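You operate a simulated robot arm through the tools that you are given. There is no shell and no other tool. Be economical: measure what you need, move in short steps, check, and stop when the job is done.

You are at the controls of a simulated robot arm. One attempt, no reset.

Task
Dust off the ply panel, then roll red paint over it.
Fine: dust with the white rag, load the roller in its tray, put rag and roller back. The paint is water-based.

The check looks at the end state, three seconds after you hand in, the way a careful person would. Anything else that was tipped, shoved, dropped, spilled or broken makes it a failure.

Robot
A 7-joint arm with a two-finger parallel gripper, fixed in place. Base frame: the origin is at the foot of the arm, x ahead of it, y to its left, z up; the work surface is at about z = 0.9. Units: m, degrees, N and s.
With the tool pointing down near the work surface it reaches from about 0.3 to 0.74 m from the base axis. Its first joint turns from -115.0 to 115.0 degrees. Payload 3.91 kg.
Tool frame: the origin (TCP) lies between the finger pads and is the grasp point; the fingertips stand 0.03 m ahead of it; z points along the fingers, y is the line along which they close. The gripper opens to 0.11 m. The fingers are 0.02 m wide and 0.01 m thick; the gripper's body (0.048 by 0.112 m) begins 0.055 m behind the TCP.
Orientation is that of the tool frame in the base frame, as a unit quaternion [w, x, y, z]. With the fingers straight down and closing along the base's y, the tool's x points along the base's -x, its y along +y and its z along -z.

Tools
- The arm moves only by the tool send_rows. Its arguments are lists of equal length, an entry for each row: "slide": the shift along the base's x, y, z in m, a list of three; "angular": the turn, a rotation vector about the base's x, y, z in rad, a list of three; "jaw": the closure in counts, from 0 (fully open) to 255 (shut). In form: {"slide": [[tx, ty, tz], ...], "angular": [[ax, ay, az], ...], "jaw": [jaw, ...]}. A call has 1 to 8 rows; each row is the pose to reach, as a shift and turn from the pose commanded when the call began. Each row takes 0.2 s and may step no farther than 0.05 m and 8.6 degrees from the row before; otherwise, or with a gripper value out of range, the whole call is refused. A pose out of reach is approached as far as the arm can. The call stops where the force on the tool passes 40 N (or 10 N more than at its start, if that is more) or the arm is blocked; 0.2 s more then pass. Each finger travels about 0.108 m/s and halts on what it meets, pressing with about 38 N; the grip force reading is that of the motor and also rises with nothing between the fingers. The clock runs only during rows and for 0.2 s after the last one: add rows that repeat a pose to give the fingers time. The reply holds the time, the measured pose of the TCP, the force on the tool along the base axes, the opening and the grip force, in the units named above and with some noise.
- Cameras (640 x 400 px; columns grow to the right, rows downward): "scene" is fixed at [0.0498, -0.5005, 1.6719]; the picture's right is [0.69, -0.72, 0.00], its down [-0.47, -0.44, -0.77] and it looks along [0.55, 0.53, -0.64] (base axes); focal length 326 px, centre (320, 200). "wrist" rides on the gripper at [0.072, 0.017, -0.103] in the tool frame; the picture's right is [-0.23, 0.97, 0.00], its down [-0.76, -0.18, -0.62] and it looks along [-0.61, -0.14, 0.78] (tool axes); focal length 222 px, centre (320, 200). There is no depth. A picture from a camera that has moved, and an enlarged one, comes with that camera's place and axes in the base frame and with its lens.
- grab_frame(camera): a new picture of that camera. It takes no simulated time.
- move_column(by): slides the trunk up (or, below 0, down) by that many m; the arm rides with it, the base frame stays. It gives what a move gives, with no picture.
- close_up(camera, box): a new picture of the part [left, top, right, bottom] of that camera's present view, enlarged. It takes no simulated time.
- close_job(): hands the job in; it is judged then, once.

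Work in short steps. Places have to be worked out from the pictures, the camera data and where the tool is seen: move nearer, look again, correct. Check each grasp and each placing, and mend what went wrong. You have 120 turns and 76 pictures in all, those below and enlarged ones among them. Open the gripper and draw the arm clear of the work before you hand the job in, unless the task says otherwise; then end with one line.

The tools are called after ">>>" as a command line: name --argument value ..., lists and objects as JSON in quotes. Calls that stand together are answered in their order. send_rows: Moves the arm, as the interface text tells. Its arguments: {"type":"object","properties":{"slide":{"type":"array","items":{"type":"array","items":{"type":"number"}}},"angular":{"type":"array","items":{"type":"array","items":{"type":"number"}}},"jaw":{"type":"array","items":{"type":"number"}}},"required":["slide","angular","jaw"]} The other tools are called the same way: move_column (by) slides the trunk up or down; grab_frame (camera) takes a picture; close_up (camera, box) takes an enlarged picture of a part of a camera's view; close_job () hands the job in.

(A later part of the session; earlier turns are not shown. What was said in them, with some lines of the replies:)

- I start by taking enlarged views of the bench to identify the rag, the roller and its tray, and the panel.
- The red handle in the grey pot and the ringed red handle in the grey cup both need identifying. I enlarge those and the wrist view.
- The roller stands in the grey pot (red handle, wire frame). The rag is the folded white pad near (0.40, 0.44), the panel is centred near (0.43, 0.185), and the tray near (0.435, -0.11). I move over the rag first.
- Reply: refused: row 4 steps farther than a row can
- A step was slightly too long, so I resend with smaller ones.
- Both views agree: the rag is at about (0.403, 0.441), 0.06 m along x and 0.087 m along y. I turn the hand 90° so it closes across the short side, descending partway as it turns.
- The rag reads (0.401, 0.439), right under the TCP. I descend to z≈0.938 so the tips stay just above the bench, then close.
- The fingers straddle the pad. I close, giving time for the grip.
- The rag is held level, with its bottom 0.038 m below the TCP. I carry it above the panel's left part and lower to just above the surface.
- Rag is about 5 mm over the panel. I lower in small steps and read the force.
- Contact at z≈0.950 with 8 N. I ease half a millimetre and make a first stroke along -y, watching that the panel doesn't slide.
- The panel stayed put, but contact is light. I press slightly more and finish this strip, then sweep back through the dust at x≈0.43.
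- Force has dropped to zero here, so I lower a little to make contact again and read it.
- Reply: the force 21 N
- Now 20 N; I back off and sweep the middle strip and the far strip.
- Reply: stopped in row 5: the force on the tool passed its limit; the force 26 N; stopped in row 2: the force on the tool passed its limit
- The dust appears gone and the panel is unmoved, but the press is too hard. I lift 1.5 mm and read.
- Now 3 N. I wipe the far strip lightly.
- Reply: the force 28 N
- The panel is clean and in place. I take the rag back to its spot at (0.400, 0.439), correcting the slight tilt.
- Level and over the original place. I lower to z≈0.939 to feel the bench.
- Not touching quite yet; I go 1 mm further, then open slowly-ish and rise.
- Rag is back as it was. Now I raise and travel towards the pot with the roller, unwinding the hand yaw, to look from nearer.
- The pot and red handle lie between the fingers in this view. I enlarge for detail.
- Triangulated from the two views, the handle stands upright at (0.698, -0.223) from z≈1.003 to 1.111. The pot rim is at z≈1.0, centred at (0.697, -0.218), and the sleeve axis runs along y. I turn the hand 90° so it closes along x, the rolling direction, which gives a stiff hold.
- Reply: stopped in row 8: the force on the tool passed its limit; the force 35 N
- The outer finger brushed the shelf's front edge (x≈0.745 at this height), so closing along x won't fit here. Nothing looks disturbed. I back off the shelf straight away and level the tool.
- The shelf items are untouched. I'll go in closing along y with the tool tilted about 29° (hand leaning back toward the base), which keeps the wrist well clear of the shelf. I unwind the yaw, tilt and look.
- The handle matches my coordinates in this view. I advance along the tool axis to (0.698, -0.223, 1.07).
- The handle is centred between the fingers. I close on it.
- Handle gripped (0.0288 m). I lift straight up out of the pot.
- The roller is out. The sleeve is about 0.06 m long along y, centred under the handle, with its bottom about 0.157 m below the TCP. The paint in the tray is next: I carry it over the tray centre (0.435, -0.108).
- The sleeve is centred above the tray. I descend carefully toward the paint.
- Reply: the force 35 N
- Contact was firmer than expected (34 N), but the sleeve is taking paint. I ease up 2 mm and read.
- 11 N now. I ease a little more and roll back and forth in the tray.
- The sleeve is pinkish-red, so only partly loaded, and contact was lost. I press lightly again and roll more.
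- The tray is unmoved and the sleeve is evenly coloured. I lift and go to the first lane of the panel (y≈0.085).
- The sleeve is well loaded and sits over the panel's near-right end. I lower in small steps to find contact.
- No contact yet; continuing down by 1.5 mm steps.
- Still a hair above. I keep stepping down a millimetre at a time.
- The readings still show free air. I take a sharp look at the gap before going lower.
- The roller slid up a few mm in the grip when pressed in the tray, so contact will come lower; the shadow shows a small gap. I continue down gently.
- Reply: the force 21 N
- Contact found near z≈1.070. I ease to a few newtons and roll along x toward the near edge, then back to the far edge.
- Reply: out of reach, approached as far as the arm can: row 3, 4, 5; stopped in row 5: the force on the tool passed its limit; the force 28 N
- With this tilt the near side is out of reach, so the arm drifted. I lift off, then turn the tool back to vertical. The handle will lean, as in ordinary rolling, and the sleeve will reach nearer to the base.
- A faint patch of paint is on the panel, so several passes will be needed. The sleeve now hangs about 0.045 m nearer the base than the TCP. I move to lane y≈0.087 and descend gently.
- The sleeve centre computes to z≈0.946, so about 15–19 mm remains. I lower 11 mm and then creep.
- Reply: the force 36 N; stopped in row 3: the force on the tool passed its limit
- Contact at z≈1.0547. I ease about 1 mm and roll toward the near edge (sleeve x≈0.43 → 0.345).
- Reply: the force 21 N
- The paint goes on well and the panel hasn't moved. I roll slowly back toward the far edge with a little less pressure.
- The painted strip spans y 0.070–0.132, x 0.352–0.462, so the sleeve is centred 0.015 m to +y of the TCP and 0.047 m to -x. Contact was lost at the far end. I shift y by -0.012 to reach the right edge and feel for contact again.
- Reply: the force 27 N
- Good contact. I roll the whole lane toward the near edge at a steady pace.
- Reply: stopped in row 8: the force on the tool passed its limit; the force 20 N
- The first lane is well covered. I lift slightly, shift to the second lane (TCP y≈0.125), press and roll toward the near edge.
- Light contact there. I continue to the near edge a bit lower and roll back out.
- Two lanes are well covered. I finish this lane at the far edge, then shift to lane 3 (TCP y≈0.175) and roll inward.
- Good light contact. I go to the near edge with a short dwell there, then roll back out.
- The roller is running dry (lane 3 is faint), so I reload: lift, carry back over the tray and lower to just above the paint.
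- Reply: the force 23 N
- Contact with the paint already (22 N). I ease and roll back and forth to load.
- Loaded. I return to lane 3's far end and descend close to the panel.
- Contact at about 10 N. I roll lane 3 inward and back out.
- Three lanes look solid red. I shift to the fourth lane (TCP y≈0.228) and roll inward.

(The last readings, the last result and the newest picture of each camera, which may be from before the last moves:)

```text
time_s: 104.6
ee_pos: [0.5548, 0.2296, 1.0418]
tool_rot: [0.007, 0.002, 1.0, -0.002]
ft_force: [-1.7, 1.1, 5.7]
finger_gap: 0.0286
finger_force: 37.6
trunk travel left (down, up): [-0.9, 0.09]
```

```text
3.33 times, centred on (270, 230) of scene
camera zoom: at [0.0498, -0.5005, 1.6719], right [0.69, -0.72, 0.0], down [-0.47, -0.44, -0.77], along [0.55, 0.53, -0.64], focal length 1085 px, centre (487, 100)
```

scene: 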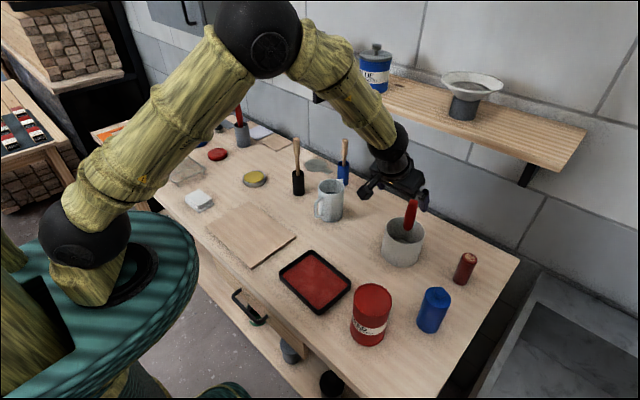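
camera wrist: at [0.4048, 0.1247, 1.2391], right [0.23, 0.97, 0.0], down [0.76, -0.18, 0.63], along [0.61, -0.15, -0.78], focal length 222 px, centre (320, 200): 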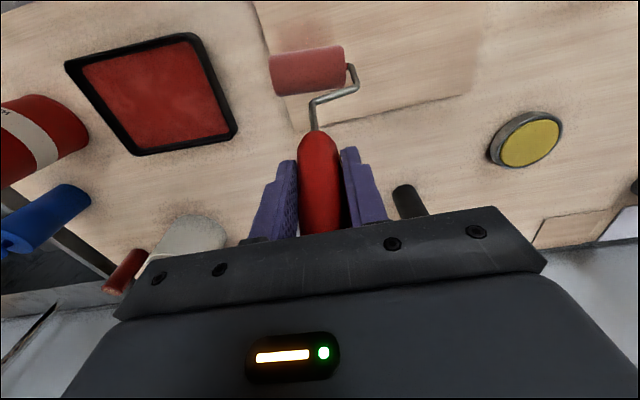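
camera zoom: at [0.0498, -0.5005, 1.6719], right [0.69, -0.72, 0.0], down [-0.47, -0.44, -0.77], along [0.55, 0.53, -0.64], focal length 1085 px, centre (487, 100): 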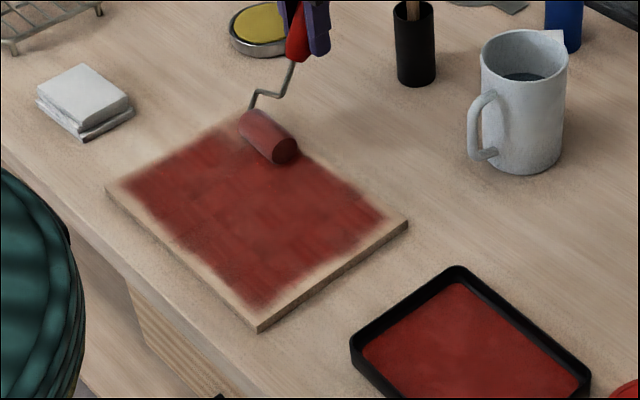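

Nearly complete. I make one last pass at y≈0.25 for the left edge, then lift off and inspect.

>>> send_rows --slide '[[0.01, 0.01, 0.003], [0.01, 0.022, 0.003], [0.01, 0.022, -0.0008], [-0.025, 0.022, -0.0008], [-0.06, 0.022, -0.0008], [-0.095, 0.022, -0.0008], [-0.13, 0.022, -0.0008], [-0.165, 0.022, -0.0008]]' --angular '[[0, 0, 0], [0, 0, 0], [0, 0, 0], [0, 0, 0], [0, 0, 0], [0, 0, 0], [0, 0, 0], [0, 0, 0]]' --jaw '[255, 255, 255, 255, 255, 255, 255, 255]'

>>> send_rows --slide '[[0, 0, 0.02], [0, 0, 0.05], [0.03, 0, 0.09], [0.07, -0.02, 0.11], [0.11, -0.04, 0.11]]' --angular '[[0, 0, 0], [0, 0, 0], [0, 0, 0], [0, 0, 0], [0, 0, 0]]' --jaw '[255, 255, 255, 255, 255]'

>>> close_up --camera "scene" --box '[190, 130, 350, 280]'

>>> close_up --camera "wrist" --box '[160, 0, 480, 200]'

```text
time_s: 106.4
ee_pos: [0.3879, 0.2512, 1.0424]
tool_rot: [0.006, 0.003, 1.0, -0.002]
ft_force: [0.2, 0.3, -1.3]
finger_gap: 0.0288
finger_force: 37.7
trunk travel left (down, up): [-0.9, 0.09]
```

```text
time_s: 107.6
ee_pos: [0.5041, 0.2109, 1.1526]
tool_rot: [0.005, 0.002, 1.0, -0.001]
ft_force: [0.6, -0.4, -1.5]
finger_gap: 0.0284
finger_force: 38.2
trunk travel left (down, up): [-0.9, 0.09]
```

```text
2.67 times, centred on (270, 205) of scene
camera zoom: at [0.0498, -0.5005, 1.6719], right [0.69, -0.72, 0.0], down [-0.47, -0.44, -0.77], along [0.55, 0.53, -0.64], focal length 868 px, centre (453, 187)
```

zoom: 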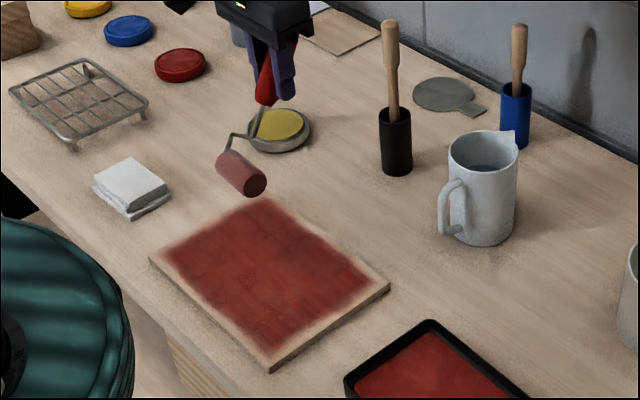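

```text
2.00 times, centred on (320, 100) of wrist
camera zoom: at [0.4317, 0.2276, 1.2548], right [0.23, 0.97, 0.0], down [0.75, -0.18, 0.63], along [0.61, -0.15, -0.78], focal length 444 px, centre (320, 400)
```

zoom: 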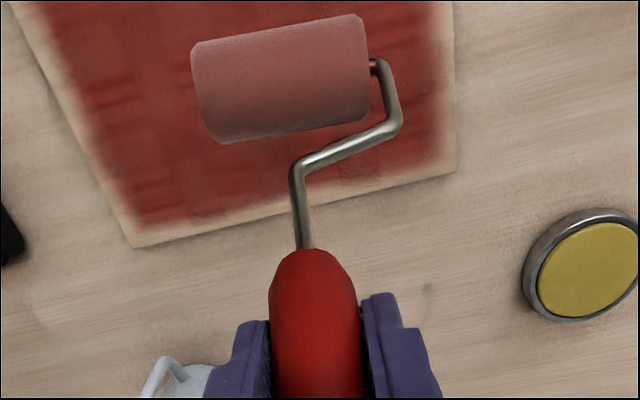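

The paint covers the panel evenly, with the same thin soft border on every side, and the panel hasn't moved. Now I return the roller: raise, go clear of the mug toward the pot, and tilt the hand again so the handle stands upright.

>>> send_rows --slide '[[0, -0.02, 0.04], [0, -0.05, 0.075], [0.0, -0.098, 0.075], [0.0, -0.146, 0.075], [0.0, -0.194, 0.075], [0.0, -0.242, 0.075], [0.0, -0.29, 0.075], [0.0, -0.338, 0.075]]' --angular '[[0, 0, 0], [0, 0, 0], [0, 0, 0], [0, 0, 0], [0, 0, 0], [0, 0, 0], [0, 0, 0], [0, 0, 0]]' --jaw '[255, 255, 255, 255, 255, 255, 255, 255]'

>>> send_rows --slide '[[0.01, -0.02, 0], [0.03, -0.04, 0], [0.05, -0.06, 0], [0.07, -0.08, -0.01], [0.09, -0.09, -0.02], [0.09, -0.09, -0.02]]' --angular '[[0, -0.12, 0], [0, -0.24, 0], [0, -0.36, 0], [0, -0.46, 0], [0, -0.46, 0], [0, -0.46, 0]]' --jaw '[255, 255, 255, 255, 255, 255]'

>>> close_up --camera "scene" --box '[310, 120, 470, 270]'

>>> grab_frame --camera "wrist"

```text
time_s: 109.4
ee_pos: [0.5009, -0.1274, 1.2248]
tool_rot: [0.006, 0.002, 1.0, -0.001]
ft_force: [0.1, 0.1, -1.2]
finger_gap: 0.0287
finger_force: 37.7
trunk travel left (down, up): [-0.9, 0.09]
```

```text
time_s: 110.8
ee_pos: [0.5902, -0.2198, 1.2065]
tool_rot: [0.234, 0.003, 0.972, -0.001]
ft_force: [0.1, 0.1, -0.5]
finger_gap: 0.0287
finger_force: 38.1
trunk travel left (down, up): [-0.9, 0.09]
```

```text
2.67 times, centred on (390, 195) of scene
camera zoom: at [0.0498, -0.5005, 1.6719], right [0.69, -0.72, 0.0], down [-0.47, -0.44, -0.77], along [0.55, 0.53, -0.64], focal length 868 px, centre (133, 213)
```

zoom: 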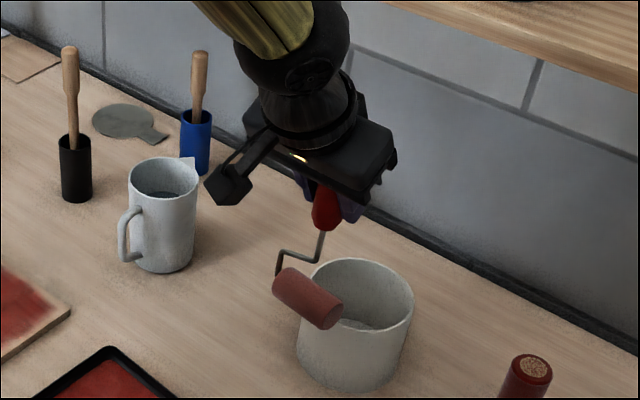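

```text
15 pictures are left
camera wrist: at [0.479, -0.202, 1.2656], right [0.21, 0.97, 0.1], down [0.39, -0.18, 0.9], along [0.9, -0.15, -0.42], focal length 222 px, centre (320, 200)
```

wrist: 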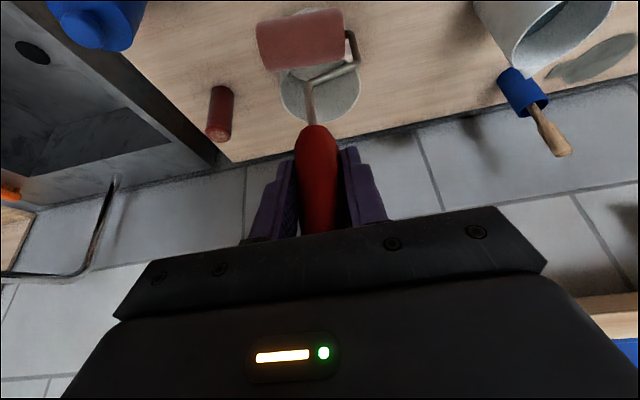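

The sleeve centre is 0.122 m below and 0.011 m behind the TCP, so about 5° of lean remains. I add that tilt and move over the pot centre, staying above the rim.

>>> send_rows --slide '[[0.0, 0, 0], [0.035, -0.001, 0], [0.07, -0.002, 0], [0.095, -0.002, -0.003], [0.109, -0.002, -0.006], [0.109, -0.002, -0.006]]' --angular '[[0, -0.08, 0], [0, -0.08, 0], [0, -0.08, 0], [0, -0.08, 0], [0, -0.08, 0], [0, -0.08, 0]]' --jaw '[255, 255, 255, 255, 255, 255]'

>>> close_up --camera "scene" --box '[330, 140, 490, 270]'

>>> grab_frame --camera "wrist"

```text
time_s: 112.2
ee_pos: [0.6986, -0.22, 1.1992]
tool_rot: [0.273, 0.002, 0.962, -0.001]
ft_force: [0.3, -1.1, -1.7]
finger_gap: 0.0285
finger_force: 38.3
trunk travel left (down, up): [-0.9, 0.09]
```

```text
3.08 times, centred on (410, 205) of scene
camera zoom: at [0.0498, -0.5005, 1.6719], right [0.69, -0.72, 0.0], down [-0.47, -0.44, -0.77], along [0.55, 0.53, -0.64], focal length 1002 px, centre (43, 185)
```

zoom: 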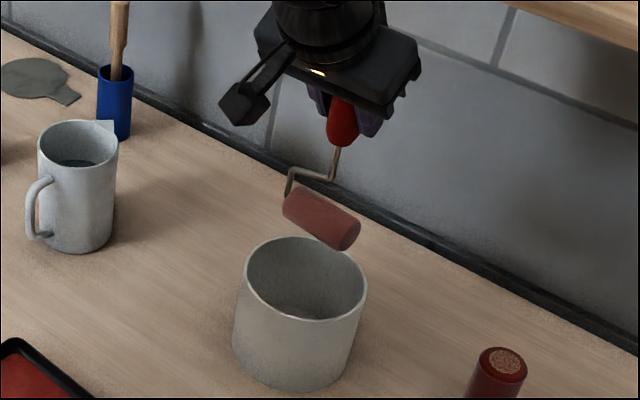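

```text
13 pictures are left
camera wrist: at [0.5841, -0.2029, 1.2505], right [0.2, 0.97, 0.12], down [0.32, -0.18, 0.93], along [0.93, -0.15, -0.35], focal length 222 px, centre (320, 200)
```

wrist: 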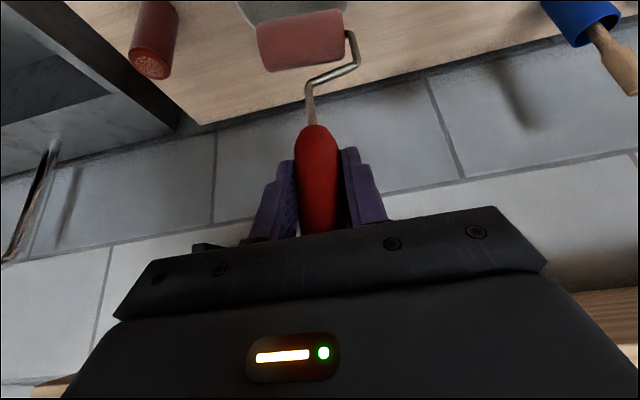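

The sleeve sits exactly over the pot centre at z≈1.077. I lower straight down 0.135 m first.

>>> send_rows --slide '[[-0.001, 0, -0.025], [-0.001, 0, -0.05], [-0.001, 0, -0.075], [-0.001, 0, -0.1], [-0.001, 0, -0.12], [-0.001, 0, -0.135], [-0.001, 0, -0.135]]' --angular '[[0, 0, 0], [0, 0, 0], [0, 0, 0], [0, 0, 0], [0, 0, 0], [0, 0, 0], [0, 0, 0]]' --jaw '[255, 255, 255, 255, 255, 255, 255]'

>>> close_up --camera "scene" --box '[330, 140, 490, 270]'

>>> close_up --camera "wrist" --box '[200, 0, 440, 150]'

```text
time_s: 113.8
ee_pos: [0.6996, -0.2218, 1.0688]
tool_rot: [0.272, 0.002, 0.962, 0.0]
ft_force: [-0.4, -0.3, -1.6]
finger_gap: 0.0288
finger_force: 38.2
trunk travel left (down, up): [-0.9, 0.09]
```

```text
3.08 times, centred on (410, 205) of scene
camera zoom: at [0.0498, -0.5005, 1.6719], right [0.69, -0.72, 0.0], down [-0.47, -0.44, -0.77], along [0.55, 0.53, -0.64], focal length 1002 px, centre (43, 185)
```

zoom: 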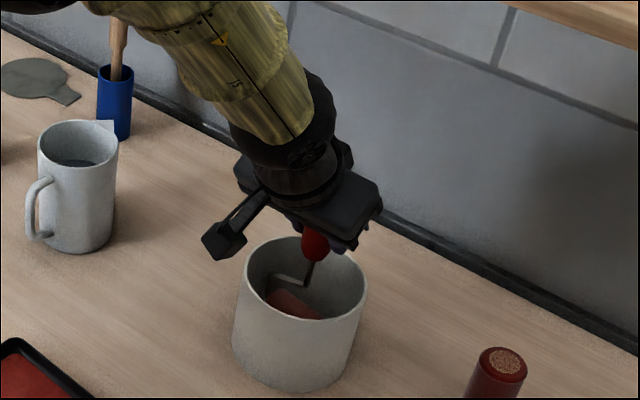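

```text
2.67 times, centred on (320, 75) of wrist
camera zoom: at [0.5845, -0.2037, 1.118], right [0.2, 0.97, 0.12], down [0.32, -0.18, 0.93], along [0.93, -0.15, -0.35], focal length 592 px, centre (320, 533)
```

zoom: 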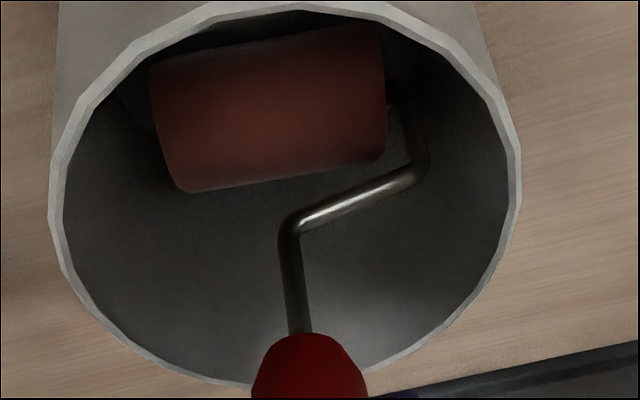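

The sleeve is inside the pot without touching. I creep down to the bottom, watching the force.

>>> send_rows --slide '[[0, 0, -0.002], [0, 0, -0.004], [0, 0, -0.006], [0, 0, -0.006]]' --angular '[[0, 0, 0], [0, 0, 0], [0, 0, 0], [0, 0, 0]]' --jaw '[255, 255, 255, 255]'

>>> send_rows --slide '[[0, 0, -0.001], [0, 0, -0.002], [0, 0, -0.003], [0, 0, -0.003]]' --angular '[[0, 0, 0], [0, 0, 0], [0, 0, 0], [0, 0, 0]]' --jaw '[255, 255, 255, 255]'

```text
time_s: 114.8
ee_pos: [0.699, -0.2213, 1.0612]
tool_rot: [0.272, 0.002, 0.962, 0.0]
ft_force: [0.5, -0.6, -1.3]
finger_gap: 0.0287
finger_force: 37.3
trunk travel left (down, up): [-0.9, 0.09]
```

```text
time_s: 115.8
ee_pos: [0.6995, -0.2211, 1.0578]
tool_rot: [0.272, 0.002, 0.962, 0.0]
ft_force: [-0.8, -0.2, -1.3]
finger_gap: 0.0282
finger_force: 37.7
trunk travel left (down, up): [-0.9, 0.09]
```

>>> send_rows --slide '[[0, 0, -0.001], [0, 0, -0.002], [0, 0, -0.0025], [0, 0, -0.0025]]' --angular '[[0, 0, 0], [0, 0, 0], [0, 0, 0], [0, 0, 0]]' --jaw '[255, 255, 255, 255]'

>>> send_rows --slide '[[0, 0, -0.0008], [0, 0, -0.0016], [0, 0, -0.0016]]' --angular '[[0, 0, 0], [0, 0, 0], [0, 0, 0]]' --jaw '[255, 255, 255]'

```text
time_s: 116.8
ee_pos: [0.6993, -0.2201, 1.0545]
tool_rot: [0.273, 0.003, 0.962, -0.001]
ft_force: [0.0, -0.1, -0.3]
finger_gap: 0.0286
finger_force: 38.4
trunk travel left (down, up): [-0.9, 0.09]
```

```text
time_s: 117.6
ee_pos: [0.6996, -0.2211, 1.0515]
tool_rot: [0.273, 0.002, 0.962, 0.0]
ft_force: [0.5, -0.6, -1.3]
finger_gap: 0.0285
finger_force: 38.1
trunk travel left (down, up): [-0.9, 0.09]
```

The handle's lower end is at about 1.006, against 1.003 originally, so about 3 mm remains. Continuing gently.

>>> send_rows --slide '[[0, 0, -0.0008], [0, 0, -0.0016], [0, 0, -0.0016]]' --angular '[[0, 0, 0], [0, 0, 0], [0, 0, 0]]' --jaw '[255, 255, 255]'

>>> send_rows --slide '[[0, 0, -0.0006], [0, 0, -0.0012], [0, 0, -0.0012]]' --angular '[[0, 0, 0], [0, 0, 0], [0, 0, 0]]' --jaw '[255, 255, 255]'

```text
time_s: 118.4
ee_pos: [0.6993, -0.2208, 1.051]
tool_rot: [0.272, 0.003, 0.962, -0.001]
ft_force: [0.3, 0.2, -1.4]
finger_gap: 0.0284
finger_force: 38.1
trunk travel left (down, up): [-0.9, 0.09]
```

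```text
time_s: 119.2
ee_pos: [0.6993, -0.221, 1.0496]
tool_rot: [0.273, 0.003, 0.962, -0.001]
ft_force: [0.1, -0.2, -1.7]
finger_gap: 0.0286
finger_force: 38.4
trunk travel left (down, up): [-0.9, 0.09]
```

>>> send_rows --slide '[[0, 0, -0.0006], [0, 0, -0.0013], [0, 0, -0.0013]]' --angular '[[0, 0, 0], [0, 0, 0], [0, 0, 0]]' --jaw '[255, 255, 255]'

>>> close_up --camera "scene" --box '[370, 190, 450, 270]'

>>> close_up --camera "wrist" --box '[200, 0, 440, 150]'

```text
time_s: 120.0
ee_pos: [0.699, -0.2216, 1.0495]
tool_rot: [0.274, 0.002, 0.962, 0.0]
ft_force: [0.9, -0.3, 4.0]
finger_gap: 0.0285
finger_force: 37.5
trunk travel left (down, up): [-0.9, 0.09]
```

```text
5.00 times, centred on (410, 230) of scene
camera zoom: at [0.0498, -0.5005, 1.6719], right [0.69, -0.72, 0.0], down [-0.47, -0.44, -0.77], along [0.55, 0.53, -0.64], focal length 1628 px, centre (-130, 50)
```

zoom: 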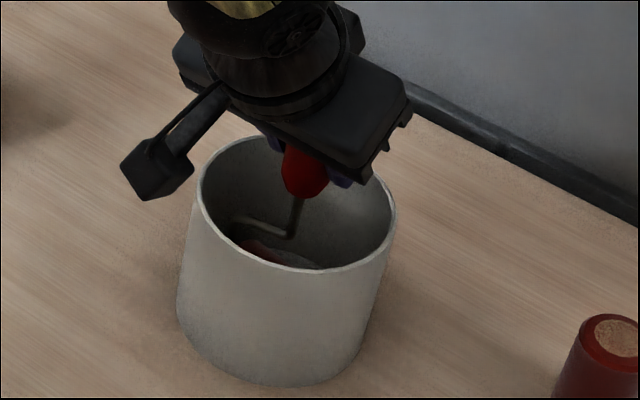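

```text
2.67 times, centred on (320, 75) of wrist
camera zoom: at [0.5832, -0.203, 1.0995], right [0.2, 0.97, 0.12], down [0.32, -0.18, 0.93], along [0.93, -0.15, -0.35], focal length 592 px, centre (320, 533)
```

zoom: 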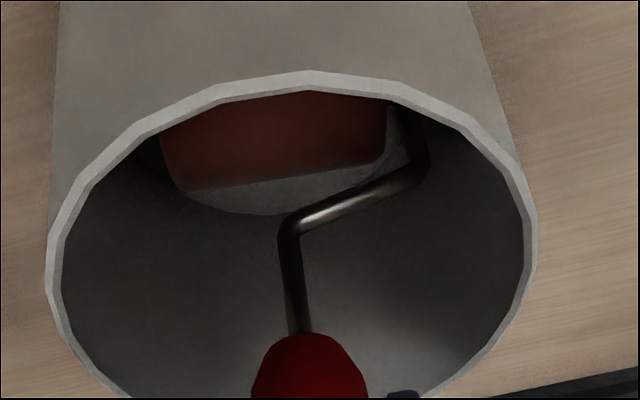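

Resting on the pot bottom (4 N), in the same pose as before. I release by opening gradually, then look.

>>> send_rows --slide '[[0, 0, 0], [0, 0, 0], [0, 0, 0], [0, 0, 0], [0, 0, 0], [0, 0, 0]]' --angular '[[0, 0, 0], [0, 0, 0], [0, 0, 0], [0, 0, 0], [0, 0, 0], [0, 0, 0]]' --jaw '[190, 175, 150, 100, 50, 0]'

>>> grab_frame --camera "wrist"

```text
time_s: 121.4
ee_pos: [0.6983, -0.2204, 1.0488]
tool_rot: [0.272, 0.003, 0.962, -0.001]
ft_force: [0.3, 0.6, -0.6]
finger_gap: 0.1101
finger_force: 0.1
trunk travel left (down, up): [-0.9, 0.09]
```

```text
8 pictures are left
camera wrist: at [0.583, -0.203, 1.0989], right [0.2, 0.97, 0.12], down [0.32, -0.18, 0.93], along [0.93, -0.15, -0.35], focal length 222 px, centre (320, 200)
```

wrist: 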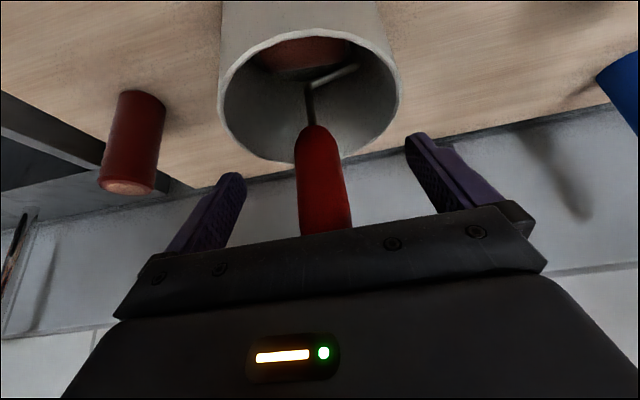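

The roller stands free in the pot. I back out along the tool axis.

>>> send_rows --slide '[[-0.01, 0, 0.017], [-0.025, 0, 0.04], [-0.045, 0, 0.073], [-0.066, 0, 0.107], [-0.085, 0, 0.138], [-0.12, 0.03, 0.15], [-0.15, 0.06, 0.16]]' --angular '[[0, 0, 0], [0, 0, 0], [0, 0, 0], [0, 0, 0], [0, 0, 0], [0, 0, 0], [0, 0, 0]]' --jaw '[0, 0, 0, 0, 0, 0, 0]'

>>> grab_frame --camera "scene"

>>> close_up --camera "scene" --box '[370, 190, 450, 270]'

```text
time_s: 123.0
ee_pos: [0.5483, -0.1571, 1.2073]
tool_rot: [0.272, 0.002, 0.962, 0.0]
ft_force: [-0.3, -0.2, 0.7]
finger_gap: 0.11
finger_force: 0.0
trunk travel left (down, up): [-0.9, 0.09]
```

```text
7 pictures are left
```

scene: 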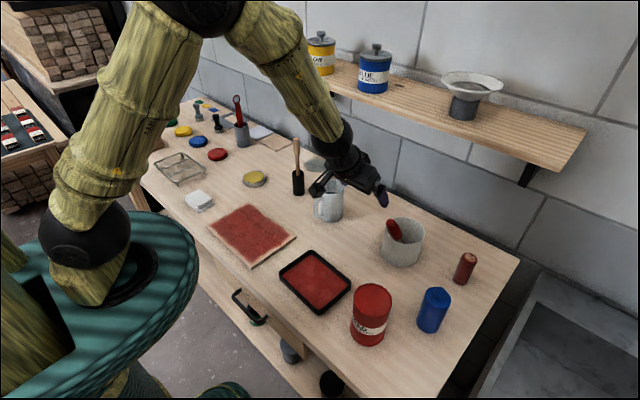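

```text
5.00 times, centred on (410, 230) of scene
camera zoom: at [0.0498, -0.5005, 1.6719], right [0.69, -0.72, 0.0], down [-0.47, -0.44, -0.77], along [0.55, 0.53, -0.64], focal length 1628 px, centre (-130, 50)
```

zoom: 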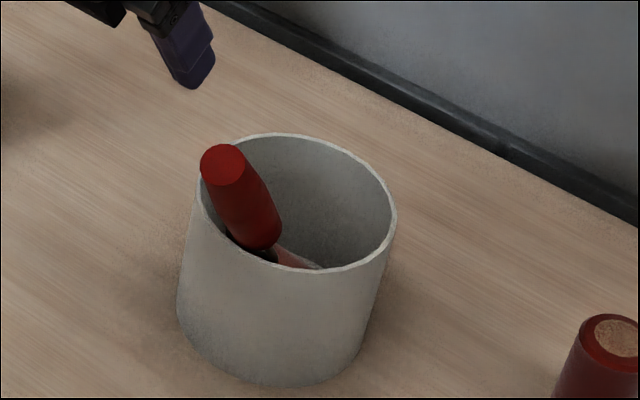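

The roller is back in its pot, its handle now leaning on the rim, which is a stable rest; nothing else is disturbed. I draw the arm up and clear, then check once more.

>>> send_rows --slide '[[-0.01, 0.03, 0.03], [-0.02, 0.06, 0.06], [-0.03, 0.1, 0.08], [-0.05, 0.14, 0.1], [-0.07, 0.17, 0.11], [-0.07, 0.17, 0.11]]' --angular '[[0, 0.1, 0], [0, 0.2, 0], [0, 0.3, 0], [0, 0.4, 0], [0, 0.5, 0], [0, 0.55, 0]]' --jaw '[0, 0, 0, 0, 0, 0]'

>>> grab_frame --camera "scene"

>>> close_up --camera "scene" --box '[180, 170, 440, 330]'

```text
time_s: 124.4
ee_pos: [0.4789, 0.0084, 1.3172]
tool_rot: [0.0, 0.003, 1.0, -0.002]
ft_force: [-0.6, -0.6, 0.3]
finger_gap: 0.11
finger_force: 0.1
trunk travel left (down, up): [-0.9, 0.09]
```

```text
5 pictures are left
```

scene: 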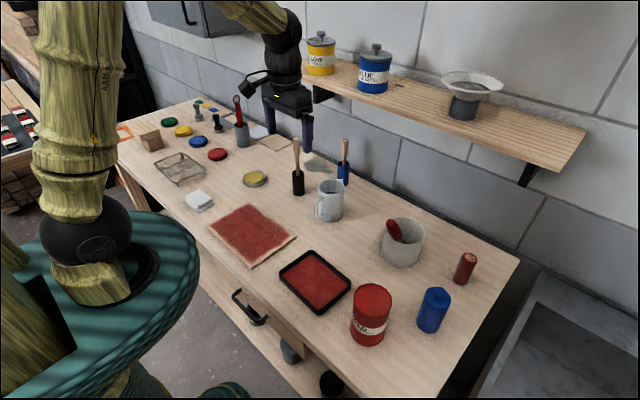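

```text
2.46 times, centred on (310, 250) of scene
camera zoom: at [0.0498, -0.5005, 1.6719], right [0.69, -0.72, 0.0], down [-0.47, -0.44, -0.77], along [0.55, 0.53, -0.64], focal length 802 px, centre (345, 77)
```

zoom: 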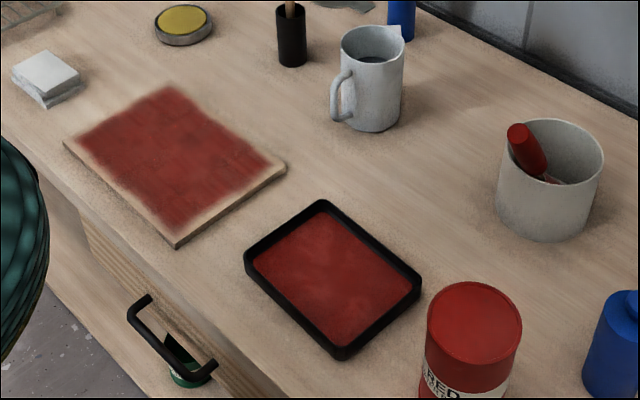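

The panel is painted, the rag and roller are back, the bench is clean, nothing else has moved, and the arm is clear with the gripper open. I hand in.

>>> close_job

```text
The job is handed in.
```

The panel is dusted and rolled red apart from a thin unpainted border of about 1 cm along its edges. The rag is back in its place, and the roller is back in its pot, with its handle leaning on the rim instead of upright. One finger brushed the shelf edge on the way, but nothing moved.
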